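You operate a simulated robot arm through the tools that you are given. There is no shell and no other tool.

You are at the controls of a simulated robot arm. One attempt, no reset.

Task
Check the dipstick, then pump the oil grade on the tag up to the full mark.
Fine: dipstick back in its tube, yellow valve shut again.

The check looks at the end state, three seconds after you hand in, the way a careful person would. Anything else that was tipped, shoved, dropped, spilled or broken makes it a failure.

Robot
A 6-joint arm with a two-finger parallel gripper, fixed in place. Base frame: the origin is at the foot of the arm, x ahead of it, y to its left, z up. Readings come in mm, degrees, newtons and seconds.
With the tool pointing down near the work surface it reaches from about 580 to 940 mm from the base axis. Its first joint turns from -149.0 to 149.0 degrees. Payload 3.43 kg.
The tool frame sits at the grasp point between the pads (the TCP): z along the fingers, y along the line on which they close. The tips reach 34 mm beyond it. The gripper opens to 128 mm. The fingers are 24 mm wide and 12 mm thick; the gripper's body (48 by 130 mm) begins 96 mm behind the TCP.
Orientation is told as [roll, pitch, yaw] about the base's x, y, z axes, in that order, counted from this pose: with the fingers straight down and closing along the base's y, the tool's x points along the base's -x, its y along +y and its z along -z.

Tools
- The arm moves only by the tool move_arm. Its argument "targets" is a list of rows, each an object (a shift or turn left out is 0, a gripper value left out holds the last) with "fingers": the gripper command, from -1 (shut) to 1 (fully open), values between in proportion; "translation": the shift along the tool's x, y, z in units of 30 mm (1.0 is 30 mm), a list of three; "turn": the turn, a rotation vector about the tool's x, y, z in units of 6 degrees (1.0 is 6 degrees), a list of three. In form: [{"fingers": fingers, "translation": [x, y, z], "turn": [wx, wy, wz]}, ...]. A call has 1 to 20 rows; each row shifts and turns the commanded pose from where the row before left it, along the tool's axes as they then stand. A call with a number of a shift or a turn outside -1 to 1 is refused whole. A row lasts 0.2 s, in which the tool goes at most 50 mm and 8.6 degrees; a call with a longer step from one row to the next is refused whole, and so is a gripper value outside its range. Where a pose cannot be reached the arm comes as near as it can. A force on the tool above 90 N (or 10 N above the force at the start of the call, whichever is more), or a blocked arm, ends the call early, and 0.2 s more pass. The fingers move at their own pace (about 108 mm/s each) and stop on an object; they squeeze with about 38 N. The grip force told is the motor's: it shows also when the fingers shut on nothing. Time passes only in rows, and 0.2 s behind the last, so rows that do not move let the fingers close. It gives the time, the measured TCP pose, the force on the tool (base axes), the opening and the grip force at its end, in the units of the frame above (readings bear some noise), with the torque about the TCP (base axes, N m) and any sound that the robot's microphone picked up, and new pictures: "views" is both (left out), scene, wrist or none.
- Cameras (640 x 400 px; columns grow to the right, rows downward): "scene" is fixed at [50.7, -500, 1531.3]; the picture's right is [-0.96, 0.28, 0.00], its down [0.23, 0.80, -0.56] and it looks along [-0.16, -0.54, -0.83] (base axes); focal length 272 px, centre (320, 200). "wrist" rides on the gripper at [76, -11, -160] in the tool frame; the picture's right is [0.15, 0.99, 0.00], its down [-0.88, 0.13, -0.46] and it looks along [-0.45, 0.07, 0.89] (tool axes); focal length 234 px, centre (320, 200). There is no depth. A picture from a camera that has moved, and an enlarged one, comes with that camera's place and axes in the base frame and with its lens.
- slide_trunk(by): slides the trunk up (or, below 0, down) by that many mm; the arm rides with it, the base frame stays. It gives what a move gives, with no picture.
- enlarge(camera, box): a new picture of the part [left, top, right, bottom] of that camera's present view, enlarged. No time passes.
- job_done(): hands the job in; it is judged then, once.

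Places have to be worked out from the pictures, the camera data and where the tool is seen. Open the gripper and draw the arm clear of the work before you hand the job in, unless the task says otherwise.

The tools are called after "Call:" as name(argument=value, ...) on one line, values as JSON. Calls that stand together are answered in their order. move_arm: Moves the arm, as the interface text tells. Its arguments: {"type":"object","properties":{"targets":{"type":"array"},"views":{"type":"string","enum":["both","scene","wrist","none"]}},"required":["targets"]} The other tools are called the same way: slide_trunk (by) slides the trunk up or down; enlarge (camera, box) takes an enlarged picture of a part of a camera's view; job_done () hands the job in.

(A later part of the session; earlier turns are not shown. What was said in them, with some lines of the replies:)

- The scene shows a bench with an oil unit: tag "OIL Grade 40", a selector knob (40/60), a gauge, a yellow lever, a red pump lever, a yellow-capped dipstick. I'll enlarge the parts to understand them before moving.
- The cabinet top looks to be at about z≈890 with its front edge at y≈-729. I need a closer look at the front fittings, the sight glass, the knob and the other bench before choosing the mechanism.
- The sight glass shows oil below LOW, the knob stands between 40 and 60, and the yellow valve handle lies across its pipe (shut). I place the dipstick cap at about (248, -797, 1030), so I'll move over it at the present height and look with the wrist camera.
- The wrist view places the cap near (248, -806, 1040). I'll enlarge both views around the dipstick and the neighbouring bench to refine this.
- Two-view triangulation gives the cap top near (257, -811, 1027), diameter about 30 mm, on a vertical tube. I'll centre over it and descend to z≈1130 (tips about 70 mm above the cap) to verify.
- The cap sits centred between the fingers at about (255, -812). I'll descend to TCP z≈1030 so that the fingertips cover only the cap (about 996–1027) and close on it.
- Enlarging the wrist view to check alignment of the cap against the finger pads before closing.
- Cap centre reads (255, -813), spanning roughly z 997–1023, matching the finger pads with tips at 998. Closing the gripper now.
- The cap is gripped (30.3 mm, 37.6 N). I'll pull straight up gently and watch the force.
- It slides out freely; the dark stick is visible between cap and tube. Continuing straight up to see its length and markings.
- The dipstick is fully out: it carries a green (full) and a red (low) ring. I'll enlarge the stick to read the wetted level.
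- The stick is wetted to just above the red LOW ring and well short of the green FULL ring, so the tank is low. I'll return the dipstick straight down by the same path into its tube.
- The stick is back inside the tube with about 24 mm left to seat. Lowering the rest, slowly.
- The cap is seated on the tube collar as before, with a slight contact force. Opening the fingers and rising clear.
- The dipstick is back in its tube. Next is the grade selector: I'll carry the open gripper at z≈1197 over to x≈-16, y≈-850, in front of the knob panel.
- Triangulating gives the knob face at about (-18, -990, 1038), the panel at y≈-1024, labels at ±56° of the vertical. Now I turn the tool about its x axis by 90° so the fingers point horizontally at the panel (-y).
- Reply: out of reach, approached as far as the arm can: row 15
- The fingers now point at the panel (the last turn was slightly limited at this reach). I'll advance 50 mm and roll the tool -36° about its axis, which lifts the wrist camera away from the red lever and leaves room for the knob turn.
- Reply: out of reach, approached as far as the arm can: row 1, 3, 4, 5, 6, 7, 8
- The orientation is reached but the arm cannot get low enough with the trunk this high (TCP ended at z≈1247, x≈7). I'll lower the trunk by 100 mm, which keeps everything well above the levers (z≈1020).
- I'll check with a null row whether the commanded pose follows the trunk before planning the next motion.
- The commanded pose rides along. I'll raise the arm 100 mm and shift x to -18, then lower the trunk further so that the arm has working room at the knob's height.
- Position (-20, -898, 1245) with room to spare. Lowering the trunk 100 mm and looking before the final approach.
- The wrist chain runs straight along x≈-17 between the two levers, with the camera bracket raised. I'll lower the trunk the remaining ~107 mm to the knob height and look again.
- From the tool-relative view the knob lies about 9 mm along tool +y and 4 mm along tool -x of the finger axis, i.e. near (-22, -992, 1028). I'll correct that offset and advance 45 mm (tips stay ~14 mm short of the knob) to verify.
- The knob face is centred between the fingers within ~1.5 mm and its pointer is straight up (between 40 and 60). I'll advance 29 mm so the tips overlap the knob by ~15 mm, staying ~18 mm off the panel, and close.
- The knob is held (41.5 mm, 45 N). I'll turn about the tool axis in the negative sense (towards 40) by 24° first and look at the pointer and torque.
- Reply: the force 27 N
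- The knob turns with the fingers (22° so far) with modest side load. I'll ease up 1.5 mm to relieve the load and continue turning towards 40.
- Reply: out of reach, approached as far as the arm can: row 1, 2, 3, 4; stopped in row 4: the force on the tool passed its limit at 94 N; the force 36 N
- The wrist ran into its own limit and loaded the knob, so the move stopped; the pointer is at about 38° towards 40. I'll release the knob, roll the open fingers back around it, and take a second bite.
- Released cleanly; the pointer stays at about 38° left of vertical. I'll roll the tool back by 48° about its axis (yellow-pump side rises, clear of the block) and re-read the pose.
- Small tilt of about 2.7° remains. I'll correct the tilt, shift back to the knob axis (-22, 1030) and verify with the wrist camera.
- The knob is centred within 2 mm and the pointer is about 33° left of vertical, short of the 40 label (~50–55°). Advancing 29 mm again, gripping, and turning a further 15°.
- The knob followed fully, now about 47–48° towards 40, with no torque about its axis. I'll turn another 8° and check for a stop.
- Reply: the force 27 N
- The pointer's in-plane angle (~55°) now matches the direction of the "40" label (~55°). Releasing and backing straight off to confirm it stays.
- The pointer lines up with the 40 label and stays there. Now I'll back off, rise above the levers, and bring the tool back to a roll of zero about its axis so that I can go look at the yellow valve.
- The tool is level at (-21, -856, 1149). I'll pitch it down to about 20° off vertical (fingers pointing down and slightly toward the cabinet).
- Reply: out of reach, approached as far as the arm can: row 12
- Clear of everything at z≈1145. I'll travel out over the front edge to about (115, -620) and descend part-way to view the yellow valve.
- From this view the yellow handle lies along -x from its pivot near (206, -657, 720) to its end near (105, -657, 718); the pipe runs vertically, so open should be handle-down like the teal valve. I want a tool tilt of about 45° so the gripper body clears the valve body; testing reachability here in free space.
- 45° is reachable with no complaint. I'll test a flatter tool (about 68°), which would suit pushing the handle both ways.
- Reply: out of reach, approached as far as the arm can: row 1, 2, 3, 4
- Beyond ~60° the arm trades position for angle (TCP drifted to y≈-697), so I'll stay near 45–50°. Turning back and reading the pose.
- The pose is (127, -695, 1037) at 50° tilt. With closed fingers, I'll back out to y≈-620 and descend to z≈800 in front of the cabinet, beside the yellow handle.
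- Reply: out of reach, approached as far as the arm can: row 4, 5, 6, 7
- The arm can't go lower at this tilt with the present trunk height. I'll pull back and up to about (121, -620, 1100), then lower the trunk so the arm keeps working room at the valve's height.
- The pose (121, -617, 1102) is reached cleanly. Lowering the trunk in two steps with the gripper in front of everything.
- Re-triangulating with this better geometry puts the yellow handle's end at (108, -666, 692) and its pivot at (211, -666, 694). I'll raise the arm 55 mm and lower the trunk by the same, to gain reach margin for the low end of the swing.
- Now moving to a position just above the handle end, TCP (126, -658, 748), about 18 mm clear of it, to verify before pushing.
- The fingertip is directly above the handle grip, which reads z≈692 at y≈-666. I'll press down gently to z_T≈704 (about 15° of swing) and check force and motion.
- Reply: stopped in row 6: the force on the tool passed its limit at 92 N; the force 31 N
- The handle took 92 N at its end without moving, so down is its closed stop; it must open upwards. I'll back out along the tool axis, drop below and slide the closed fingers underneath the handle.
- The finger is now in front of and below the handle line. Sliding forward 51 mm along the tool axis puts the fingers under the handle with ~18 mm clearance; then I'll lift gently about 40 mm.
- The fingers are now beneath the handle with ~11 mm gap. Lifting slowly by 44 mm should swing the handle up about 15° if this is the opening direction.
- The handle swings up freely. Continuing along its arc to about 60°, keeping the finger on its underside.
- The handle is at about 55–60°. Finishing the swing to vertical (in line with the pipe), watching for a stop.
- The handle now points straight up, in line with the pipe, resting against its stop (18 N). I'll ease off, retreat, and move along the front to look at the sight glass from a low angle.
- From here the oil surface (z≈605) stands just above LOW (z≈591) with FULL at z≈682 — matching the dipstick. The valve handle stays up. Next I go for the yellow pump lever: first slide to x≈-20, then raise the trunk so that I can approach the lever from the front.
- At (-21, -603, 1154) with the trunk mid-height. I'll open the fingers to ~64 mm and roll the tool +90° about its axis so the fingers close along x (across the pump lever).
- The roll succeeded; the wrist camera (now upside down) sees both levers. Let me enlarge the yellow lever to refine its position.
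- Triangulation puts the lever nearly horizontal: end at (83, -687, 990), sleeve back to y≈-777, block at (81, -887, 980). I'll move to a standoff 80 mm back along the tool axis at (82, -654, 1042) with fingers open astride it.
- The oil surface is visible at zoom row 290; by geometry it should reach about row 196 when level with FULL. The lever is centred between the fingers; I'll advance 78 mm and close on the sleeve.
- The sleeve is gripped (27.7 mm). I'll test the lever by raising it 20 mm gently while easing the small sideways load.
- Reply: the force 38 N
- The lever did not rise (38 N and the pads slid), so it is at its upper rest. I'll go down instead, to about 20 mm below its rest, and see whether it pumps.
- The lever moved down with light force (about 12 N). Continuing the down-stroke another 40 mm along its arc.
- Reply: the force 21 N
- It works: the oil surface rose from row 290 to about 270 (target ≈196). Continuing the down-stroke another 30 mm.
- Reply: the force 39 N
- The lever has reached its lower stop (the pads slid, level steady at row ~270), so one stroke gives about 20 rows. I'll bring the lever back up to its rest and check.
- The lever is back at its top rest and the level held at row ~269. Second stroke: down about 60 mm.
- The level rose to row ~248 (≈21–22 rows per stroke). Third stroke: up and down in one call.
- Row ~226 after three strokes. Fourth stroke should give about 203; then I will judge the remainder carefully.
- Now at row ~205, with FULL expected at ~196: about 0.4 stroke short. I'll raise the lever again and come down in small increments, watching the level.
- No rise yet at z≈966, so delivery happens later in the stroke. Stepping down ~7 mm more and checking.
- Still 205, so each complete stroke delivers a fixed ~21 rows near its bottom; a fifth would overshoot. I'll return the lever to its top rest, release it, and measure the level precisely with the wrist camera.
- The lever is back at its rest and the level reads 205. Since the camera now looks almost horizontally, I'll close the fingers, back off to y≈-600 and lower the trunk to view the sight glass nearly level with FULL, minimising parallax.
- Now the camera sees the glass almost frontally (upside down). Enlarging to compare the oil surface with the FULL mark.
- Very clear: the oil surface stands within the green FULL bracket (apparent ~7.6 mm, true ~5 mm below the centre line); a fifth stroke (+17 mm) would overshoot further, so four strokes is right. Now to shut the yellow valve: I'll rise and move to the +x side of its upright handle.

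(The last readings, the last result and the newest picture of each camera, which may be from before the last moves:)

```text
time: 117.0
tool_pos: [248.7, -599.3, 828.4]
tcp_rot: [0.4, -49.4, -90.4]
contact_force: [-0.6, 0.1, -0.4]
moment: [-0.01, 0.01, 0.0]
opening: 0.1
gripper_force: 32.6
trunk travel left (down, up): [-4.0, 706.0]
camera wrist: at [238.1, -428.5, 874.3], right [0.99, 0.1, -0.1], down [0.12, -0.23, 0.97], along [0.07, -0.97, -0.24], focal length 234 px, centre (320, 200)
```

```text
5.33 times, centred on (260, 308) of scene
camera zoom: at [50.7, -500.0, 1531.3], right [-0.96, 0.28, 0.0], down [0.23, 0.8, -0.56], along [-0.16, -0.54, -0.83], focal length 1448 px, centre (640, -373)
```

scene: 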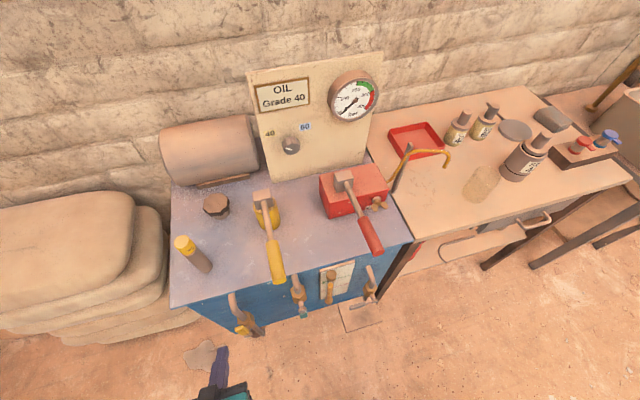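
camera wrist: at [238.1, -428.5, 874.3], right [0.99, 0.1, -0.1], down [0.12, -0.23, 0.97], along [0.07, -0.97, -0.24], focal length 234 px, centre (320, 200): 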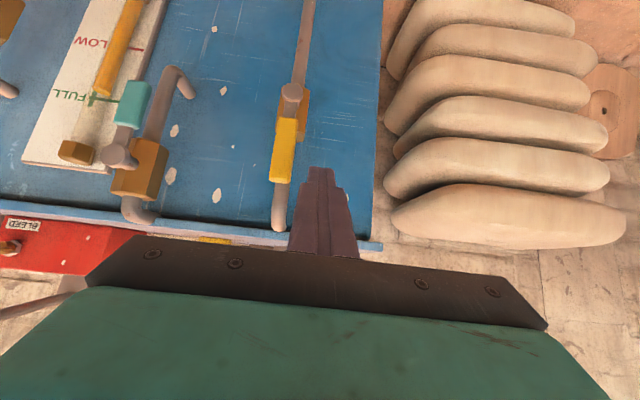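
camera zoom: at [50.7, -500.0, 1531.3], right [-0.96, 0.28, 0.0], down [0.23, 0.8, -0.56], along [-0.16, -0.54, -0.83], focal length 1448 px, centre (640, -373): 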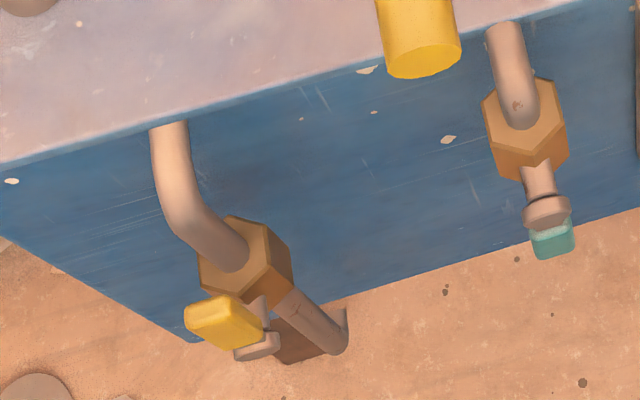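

The upright handle shows clearly with its end at about (211, -660, 800), my fingers to its right (+x). Moving in to TCP (250, -652, 795), beside the handle's upper end.

Call:
move_arm(targets=[{"fingers": -1, "translation": [-0.1, 0.01, 0.686]}, {"translation": [-0.1, 0.01, 0.686]}, {"translation": [-0.1, 0.01, 0.686]}, {"translation": [0, 0, 0]}])

Call:
enlarge(camera="wrist", box=[180, 80, 400, 240])

```text
time: 118.0
tool_pos: [250.8, -653.9, 795.1]
tcp_rot: [0.6, -49.4, -90.4]
contact_force: [0.4, 0.3, -1.0]
moment: [0.0, -0.01, 0.03]
opening: 0.3
gripper_force: 33.0
trunk travel left (down, up): [-4.0, 706.0]
camera wrist: at [239.7, -482.2, 841.1], right [0.99, 0.1, -0.11], down [0.12, -0.23, 0.97], along [0.07, -0.97, -0.24], focal length 234 px, centre (320, 200)
```

scene: 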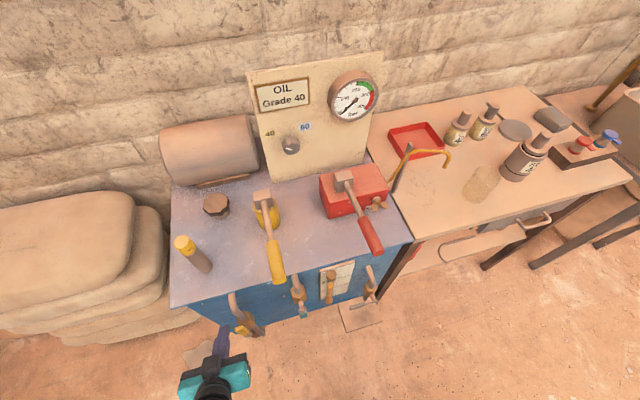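
wrist: 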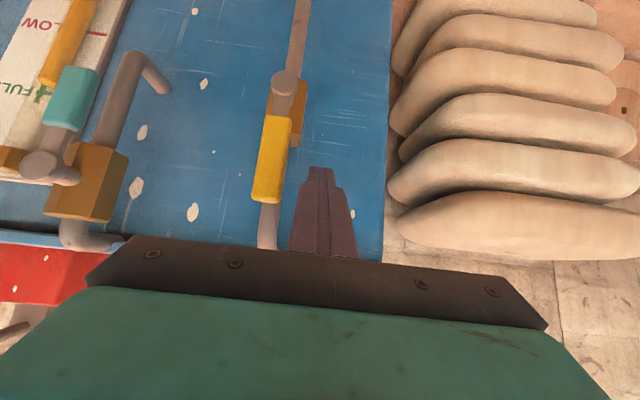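

```text
2.50 times, centred on (290, 160) of wrist
camera zoom: at [239.7, -482.2, 841.1], right [0.99, 0.1, -0.11], down [0.12, -0.23, 0.97], along [0.07, -0.97, -0.24], focal length 585 px, centre (395, 300)
```

zoom: 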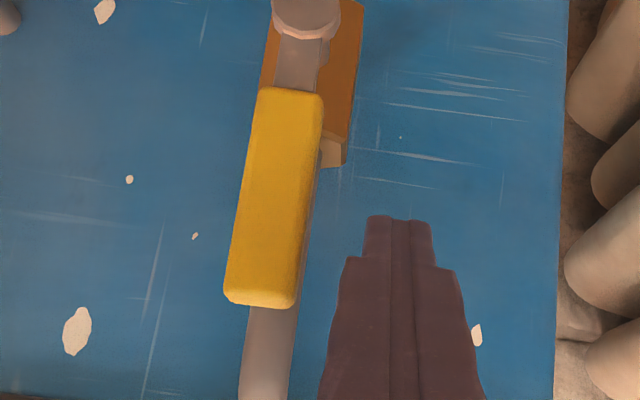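

The finger is about 20 mm to the right of the handle, overlapping its upper end. I'll push it towards -x along its arc to roughly 45°.

Call:
move_arm(targets=[{"fingers": -1, "translation": [0, -0.333, 0]}, {"translation": [0, -0.333, 0]}, {"translation": [0, -0.307, 0]}, {"translation": [0, -0.307, 0]}, {"translation": [0.063, -0.295, 0.054]}, {"translation": [0.063, -0.295, 0.054]}, {"translation": [0.119, -0.262, 0.102]}, {"translation": [0.119, -0.262, 0.102]}, {"translation": [0, 0, 0]}])

Call:
enlarge(camera="wrist", box=[180, 80, 400, 240])

Call:
enlarge(camera="scene", box=[200, 270, 320, 345])

```text
time: 120.0
tool_pos: [176.9, -654.8, 781.4]
tcp_rot: [0.5, -49.4, -90.3]
contact_force: [-0.6, -0.7, -0.1]
moment: [-0.01, 0.0, 0.0]
opening: 0.0
gripper_force: 32.7
trunk travel left (down, up): [-4.0, 706.0]
camera wrist: at [166.9, -482.5, 828.1], right [0.99, 0.1, -0.11], down [0.12, -0.23, 0.97], along [0.07, -0.97, -0.24], focal length 234 px, centre (320, 200)
```

scene: 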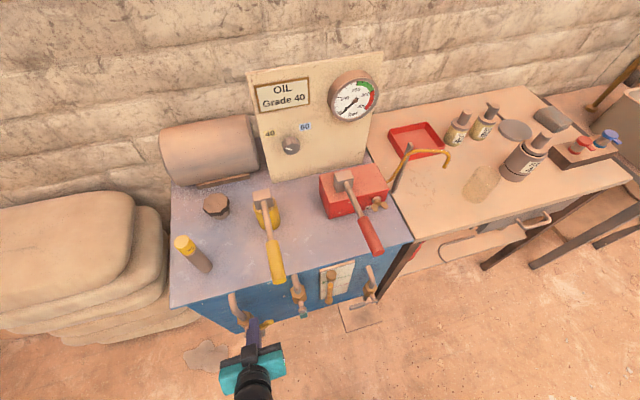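
wrist: 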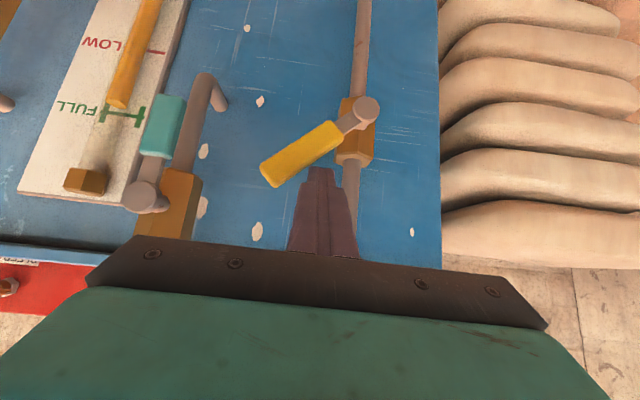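

```text
2.50 times, centred on (290, 160) of wrist
camera zoom: at [166.9, -482.5, 828.1], right [0.99, 0.1, -0.11], down [0.12, -0.23, 0.97], along [0.07, -0.97, -0.24], focal length 585 px, centre (395, 300)
```

zoom: 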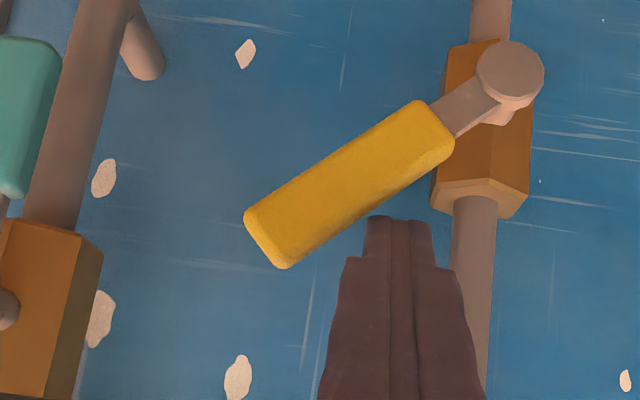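

```text
5.33 times, centred on (260, 308) of scene
camera zoom: at [50.7, -500.0, 1531.3], right [-0.96, 0.28, 0.0], down [0.23, 0.8, -0.56], along [-0.16, -0.54, -0.83], focal length 1448 px, centre (640, -373)
```

zoom: 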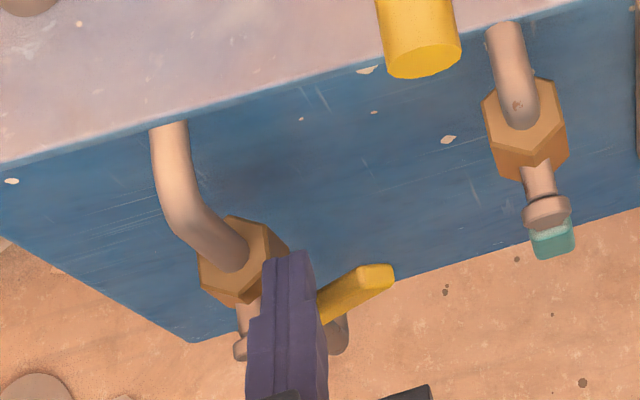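

The handle has come down to roughly 40° above horizontal. Continuing the push down along the arc to horizontal.

Call:
move_arm(targets=[{"fingers": -1, "translation": [0.184, -0.175, 0.157]}, {"translation": [0.184, -0.175, 0.157]}, {"translation": [0.2025, -0.148, 0.174]}, {"translation": [0.2025, -0.148, 0.174]}, {"translation": [0.2, -0.075, 0.17]}, {"translation": [0.15, -0.05, 0.13]}, {"translation": [0, 0, 0]}])

Call:
enlarge(camera="wrist", box=[180, 80, 400, 240])

Call:
enlarge(camera="scene", box=[220, 280, 320, 342])

```text
time: 121.6
tool_pos: [156.5, -654.1, 737.4]
tcp_rot: [0.5, -49.5, -90.3]
contact_force: [0.3, -1.6, 3.1]
moment: [-0.09, 0.01, 0.01]
opening: 0.0
gripper_force: 33.2
trunk travel left (down, up): [-4.0, 706.0]
camera wrist: at [145.9, -483.2, 783.2], right [0.99, 0.1, -0.11], down [0.12, -0.23, 0.97], along [0.07, -0.97, -0.24], focal length 234 px, centre (320, 200)
```

scene: 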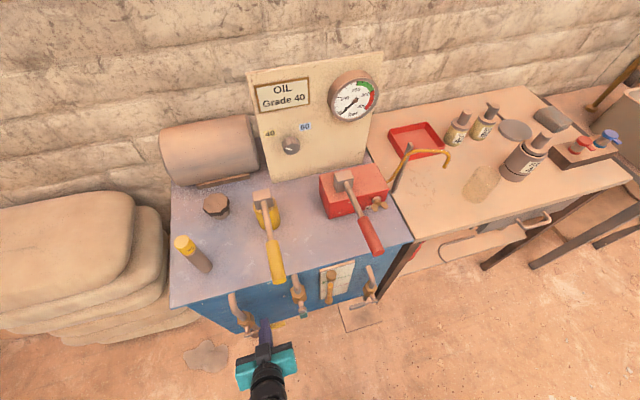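
wrist: 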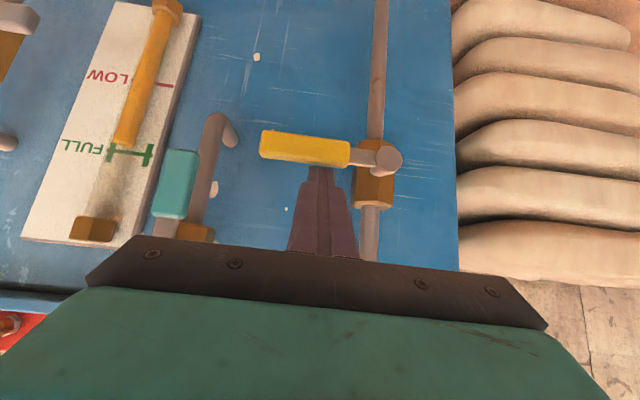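

```text
2.50 times, centred on (290, 160) of wrist
camera zoom: at [145.9, -483.2, 783.2], right [0.99, 0.1, -0.11], down [0.12, -0.23, 0.97], along [0.07, -0.97, -0.24], focal length 585 px, centre (395, 300)
```

zoom: 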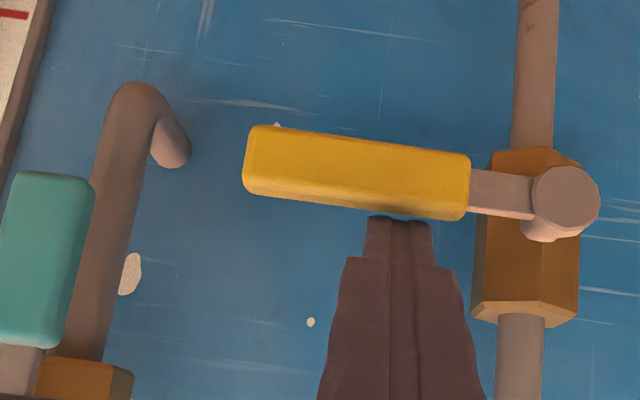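

```text
6.40 times, centred on (270, 311) of scene
camera zoom: at [50.7, -500.0, 1531.3], right [-0.96, 0.28, 0.0], down [0.23, 0.8, -0.56], along [-0.16, -0.54, -0.83], focal length 1737 px, centre (640, -510)
```

zoom: 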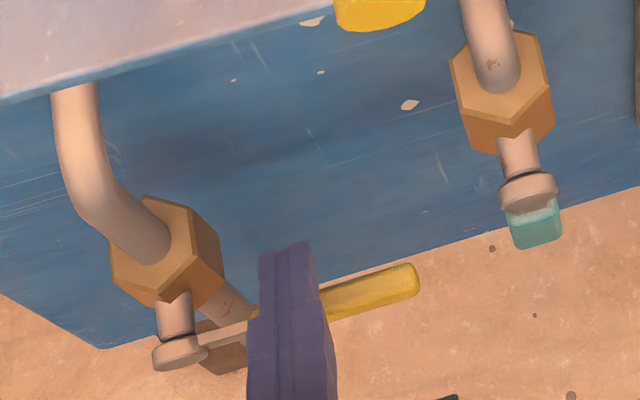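

The handle is horizontal again, as at the start. I'll press it a few millimetres more to be sure it is against its closed stop.

Call:
move_arm(targets=[{"fingers": -1, "translation": [0.05, 0, 0.043]}, {"translation": [0.05, 0, 0.043]}, {"translation": [0.04, 0, 0.035]}, {"translation": [0, 0, 0]}], views="none")

Call:
enlarge(camera="wrist", box=[180, 80, 400, 240])

```text
time: 122.6
tool_pos: [157.2, -655.6, 735.0]
tcp_rot: [0.7, -50.1, -90.4]
contact_force: [2.0, -10.4, 33.1]
moment: [-0.66, -0.18, 0.03]
opening: 0.0
gripper_force: 33.2
trunk travel left (down, up): [-4.0, 706.0]
```

```text
2.50 times, centred on (290, 160) of wrist
camera zoom: at [145.2, -483.3, 779.4], right [0.99, 0.1, -0.1], down [0.12, -0.21, 0.97], along [0.07, -0.97, -0.22], focal length 585 px, centre (395, 300)
```

zoom: 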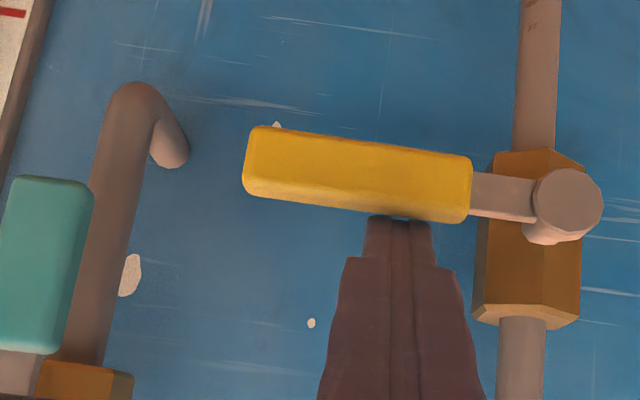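

The handle is solid against its closed stop (33 N, no movement). Backing off: lift, then retreat along the tool axis, and look at the sight glass once more.

Call:
move_arm(targets=[{"fingers": -1, "translation": [-0.25, 0, -0.22]}, {"translation": [0, 0, -0.9]}, {"translation": [0, 0, -1]}, {"translation": [0, -0.9, 0]}, {"translation": [0, -0.9, 0]}, {"translation": [0, 0, 0]}])

Call:
enlarge(camera="wrist", box=[130, 60, 290, 240])

Call:
enlarge(camera="scene", box=[220, 280, 320, 342])

Call:
enlarge(camera="scene", box=[318, 270, 342, 300])

```text
time: 124.0
tool_pos: [101.7, -611.7, 776.2]
tcp_rot: [0.5, -49.4, -90.3]
contact_force: [0.0, -0.5, -0.6]
moment: [0.02, -0.02, -0.01]
opening: 0.1
gripper_force: 33.4
trunk travel left (down, up): [-4.0, 706.0]
camera wrist: at [89.9, -439.6, 823.0], right [0.99, 0.1, -0.11], down [0.12, -0.23, 0.97], along [0.07, -0.97, -0.24], focal length 234 px, centre (320, 200)
```

scene: 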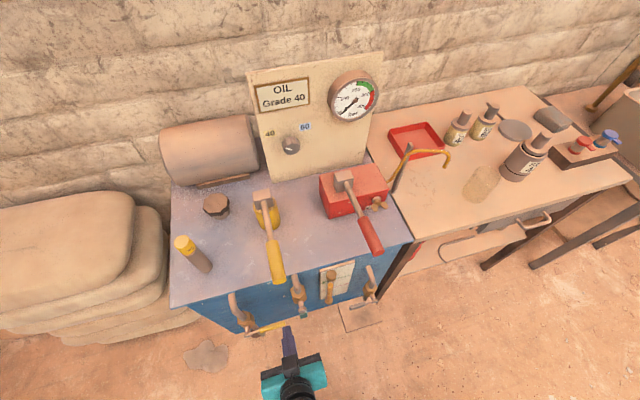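
wrist: 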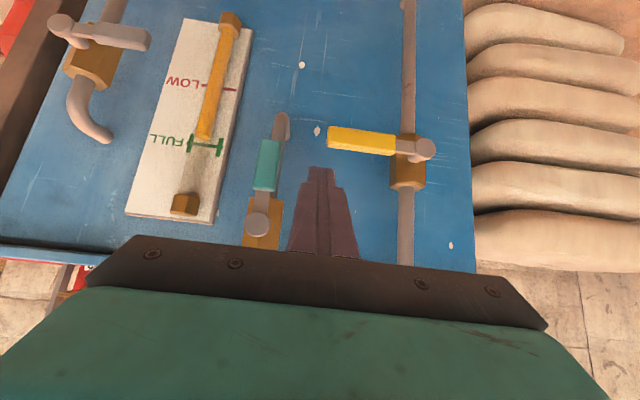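

```text
2.22 times, centred on (210, 150) of wrist
camera zoom: at [89.9, -439.6, 823.0], right [0.99, 0.1, -0.11], down [0.12, -0.23, 0.97], along [0.07, -0.97, -0.24], focal length 520 px, centre (564, 311)
```

zoom: 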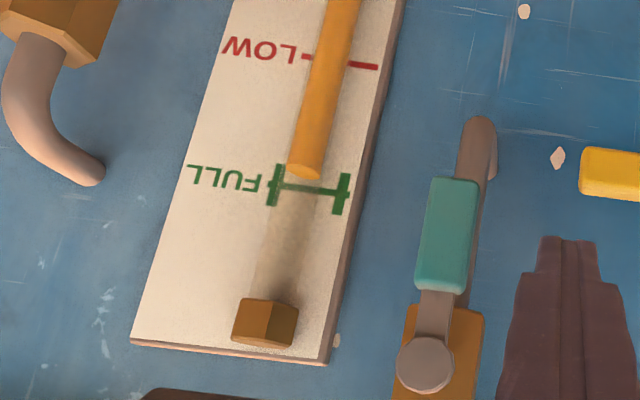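

```text
6.40 times, centred on (270, 311) of scene
camera zoom: at [50.7, -500.0, 1531.3], right [-0.96, 0.28, 0.0], down [0.23, 0.8, -0.56], along [-0.16, -0.54, -0.83], focal length 1737 px, centre (640, -510)
```

zoom: 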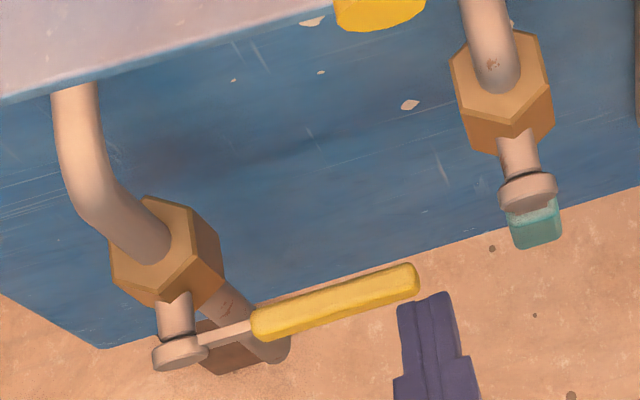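

```text
13.33 times, centred on (330, 285) of scene
camera zoom: at [50.7, -500.0, 1531.3], right [-0.96, 0.28, 0.0], down [0.23, 0.8, -0.56], along [-0.16, -0.54, -0.83], focal length 3619 px, centre (187, -933)
```

zoom: 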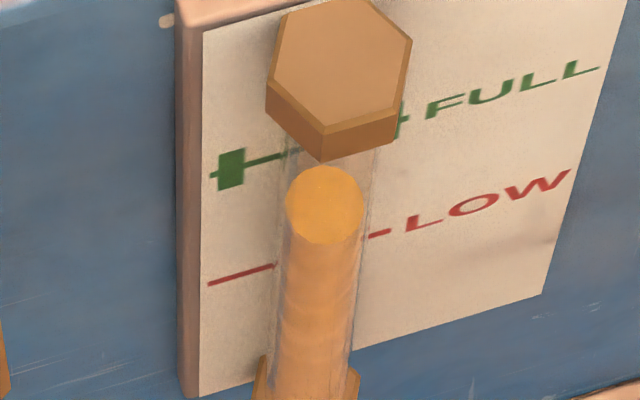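

The valve handle is back exactly where it began, the oil stands within the FULL bracket and the lever is at rest. I'll open the gripper, and raise the trunk to draw the arm clear of the work.

Call:
move_arm(targets=[{"fingers": -1, "translation": [0.4, 0, -0.5]}, {"translation": [0, 0, 0]}], views="none")

Call:
slide_trunk(by=440)

Call:
move_arm(targets=[{"fingers": 1, "translation": [0, 0, 0]}, {"fingers": 1}, {"fingers": 1}, {"fingers": 1}])

Call:
enlarge(camera="scene", box=[318, 270, 342, 300])

Call:
enlarge(camera="scene", box=[150, 160, 330, 350])

Call:
enlarge(camera="scene", box=[150, 200, 250, 290])

```text
time: 124.6
tool_pos: [102.2, -591.8, 778.4]
tcp_rot: [0.5, -49.3, -90.2]
contact_force: [0.1, -0.2, 0.3]
moment: [-0.03, 0.0, 0.0]
opening: 0.2
gripper_force: 32.5
trunk travel left (down, up): [-4.0, 706.0]
```

```text
refused: 440 is not a number from -400 to 400
```

```text
time: 125.6
tool_pos: [100.2, -591.3, 779.6]
tcp_rot: [0.5, -49.4, -90.3]
contact_force: [0.1, 0.0, -0.1]
moment: [-0.03, 0.01, 0.01]
opening: 128.3
gripper_force: 0.1
trunk travel left (down, up): [-4.0, 706.0]
camera wrist: at [90.2, -420.9, 825.0], right [0.99, 0.1, -0.11], down [0.12, -0.23, 0.97], along [0.07, -0.97, -0.24], focal length 234 px, centre (320, 200)
```

scene: 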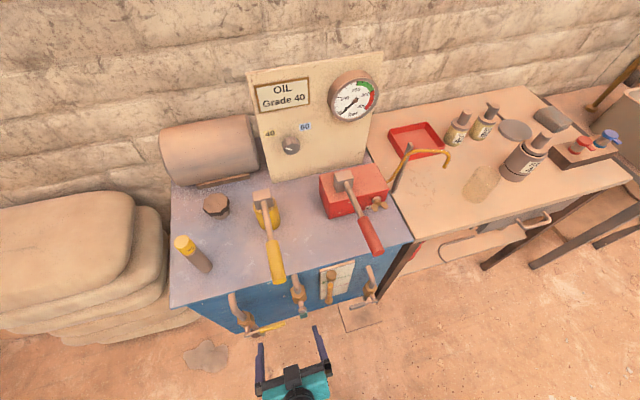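
wrist: 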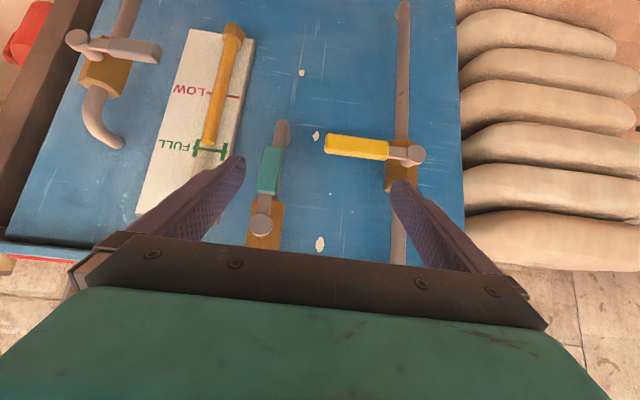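

```text
13.33 times, centred on (330, 285) of scene
camera zoom: at [50.7, -500.0, 1531.3], right [-0.96, 0.28, 0.0], down [0.23, 0.8, -0.56], along [-0.16, -0.54, -0.83], focal length 3619 px, centre (187, -933)
```

zoom: 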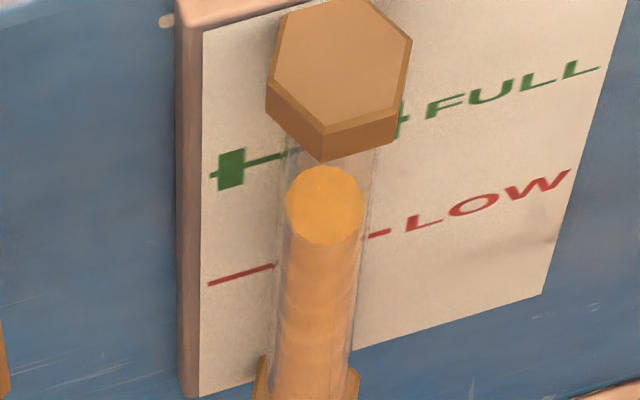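

```text
2.11 times, centred on (240, 255) of scene
camera zoom: at [50.7, -500.0, 1531.3], right [-0.96, 0.28, 0.0], down [0.23, 0.8, -0.56], along [-0.16, -0.54, -0.83], focal length 572 px, centre (488, 84)
```

zoom: 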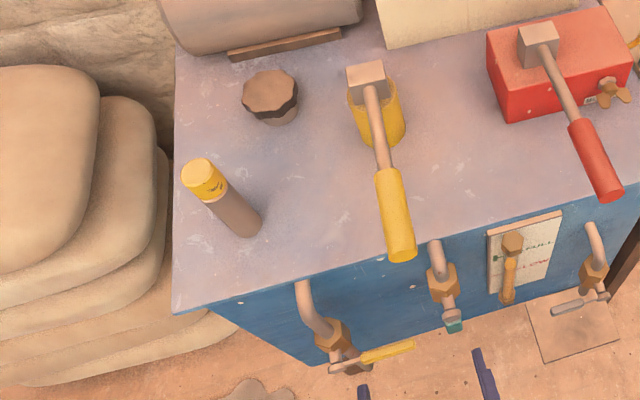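

```text
4.44 times, centred on (200, 245) of scene
camera zoom: at [50.7, -500.0, 1531.3], right [-0.96, 0.28, 0.0], down [0.23, 0.8, -0.56], along [-0.16, -0.54, -0.83], focal length 1206 px, centre (853, 0)
```

zoom: 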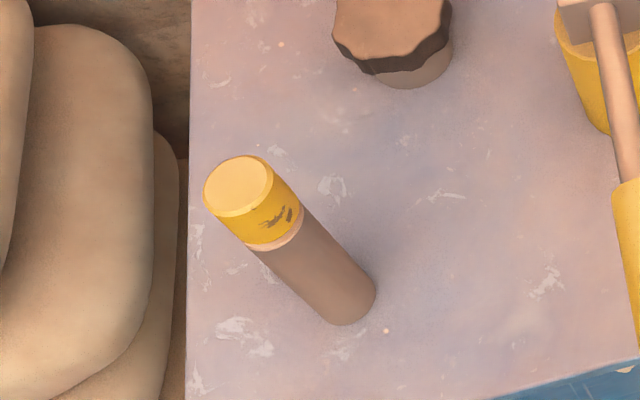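

Everything on the cabinet looks right: dipstick seated, lever at rest, yellow valve shut, level steady. The trunk slide was refused for size; I'll raise it by 390 mm instead to draw the arm clear.

Call:
slide_trunk(by=390)

Call:
move_arm(targets=[{"fingers": 1, "translation": [0, 0, 0]}, {"fingers": 1}])

Call:
enlarge(camera="scene", box=[255, 115, 325, 160])

Call:
enlarge(camera="scene", box=[220, 280, 320, 342])

```text
time: 129.3
tool_pos: [100.1, -592.4, 1169.9]
tcp_rot: [0.5, -49.4, -90.4]
contact_force: [-0.3, -0.1, -0.5]
moment: [0.02, 0.02, 0.0]
opening: 127.8
gripper_force: 0.0
trunk travel left (down, up): [-394.0, 316.0]
```

```text
time: 129.9
tool_pos: [100.6, -592.4, 1168.3]
tcp_rot: [0.6, -49.4, -90.2]
contact_force: [-0.3, 0.1, -0.5]
moment: [0.01, -0.01, -0.02]
opening: 128.1
gripper_force: 0.0
trunk travel left (down, up): [-394.0, 316.0]
camera wrist: at [90.1, -420.9, 1215.0], right [0.99, 0.1, -0.11], down [0.12, -0.23, 0.97], along [0.07, -0.97, -0.24], focal length 234 px, centre (320, 200)
```

scene: 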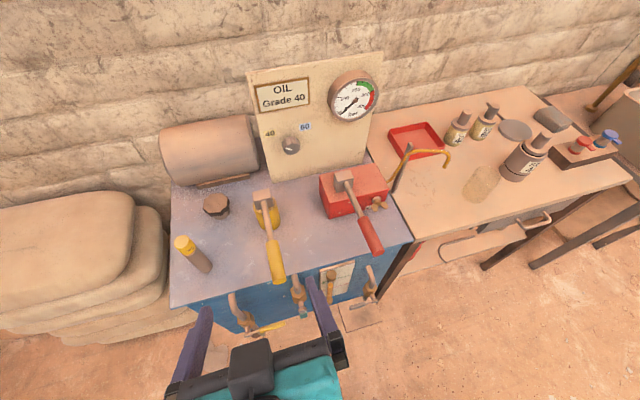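
wrist: 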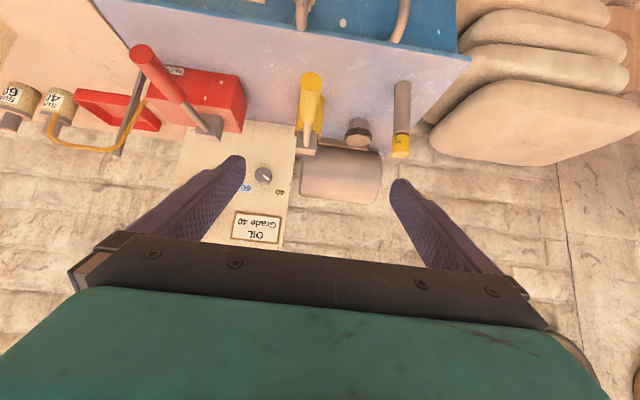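

```text
8.89 times, centred on (290, 138) of scene
camera zoom: at [50.7, -500.0, 1531.3], right [-0.96, 0.28, 0.0], down [0.23, 0.8, -0.56], along [-0.16, -0.54, -0.83], focal length 2413 px, centre (587, 756)
```

zoom: 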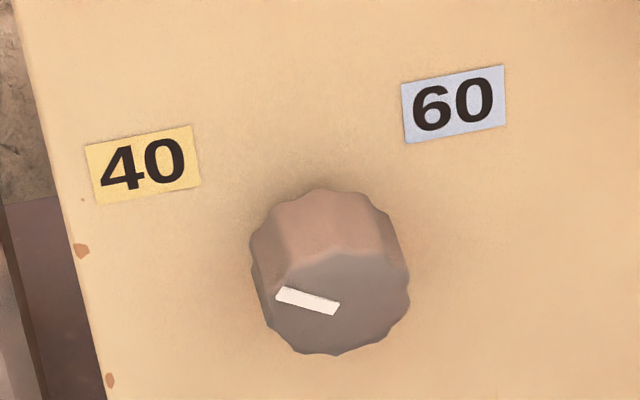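

```text
6.40 times, centred on (270, 311) of scene
camera zoom: at [50.7, -500.0, 1531.3], right [-0.96, 0.28, 0.0], down [0.23, 0.8, -0.56], along [-0.16, -0.54, -0.83], focal length 1737 px, centre (640, -510)
```

zoom: 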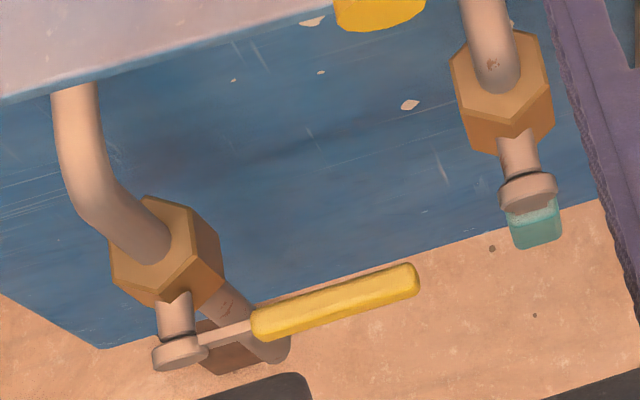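

The end state is as wanted. The dipstick is back in its tube, the selector is on 40, and the oil stands within the FULL bracket. The yellow valve is shut, the pump lever is at rest, and the gripper is open and clear of the work, so I'm handing in.

Call:
job_done()

```text
The job is handed in.
```

The tank was low, so I filled it with grade 40 oil to the FULL mark and handed the job in. I don't have the result of the check yet.

- **Dipstick:** it was wet to just above the red LOW ring. It is back in its tube, seated on the collar.
- **Grade:** the tag says Grade 40, and I turned the selector knob from the middle to 40. It took two grips. On the first, the wrist reached its limit and the move stopped at 94 N on the knob.
- **Valve:** I first pressed the yellow handle downward, and it held firm at 92 N, so I opened it upward instead. It is shut again, back where it started and firm against its stop.
- **Oil level:** I gave the yellow pump four full strokes. The oil stands inside the green FULL bracket, about 5 mm below its centre line by my estimate. Each stroke adds about 17 mm, so a fifth would have put it further off, above the line.

The pump lever is back at its rest. I saw no spills and nothing else moved. The gripper is open and the arm is clear of the work.
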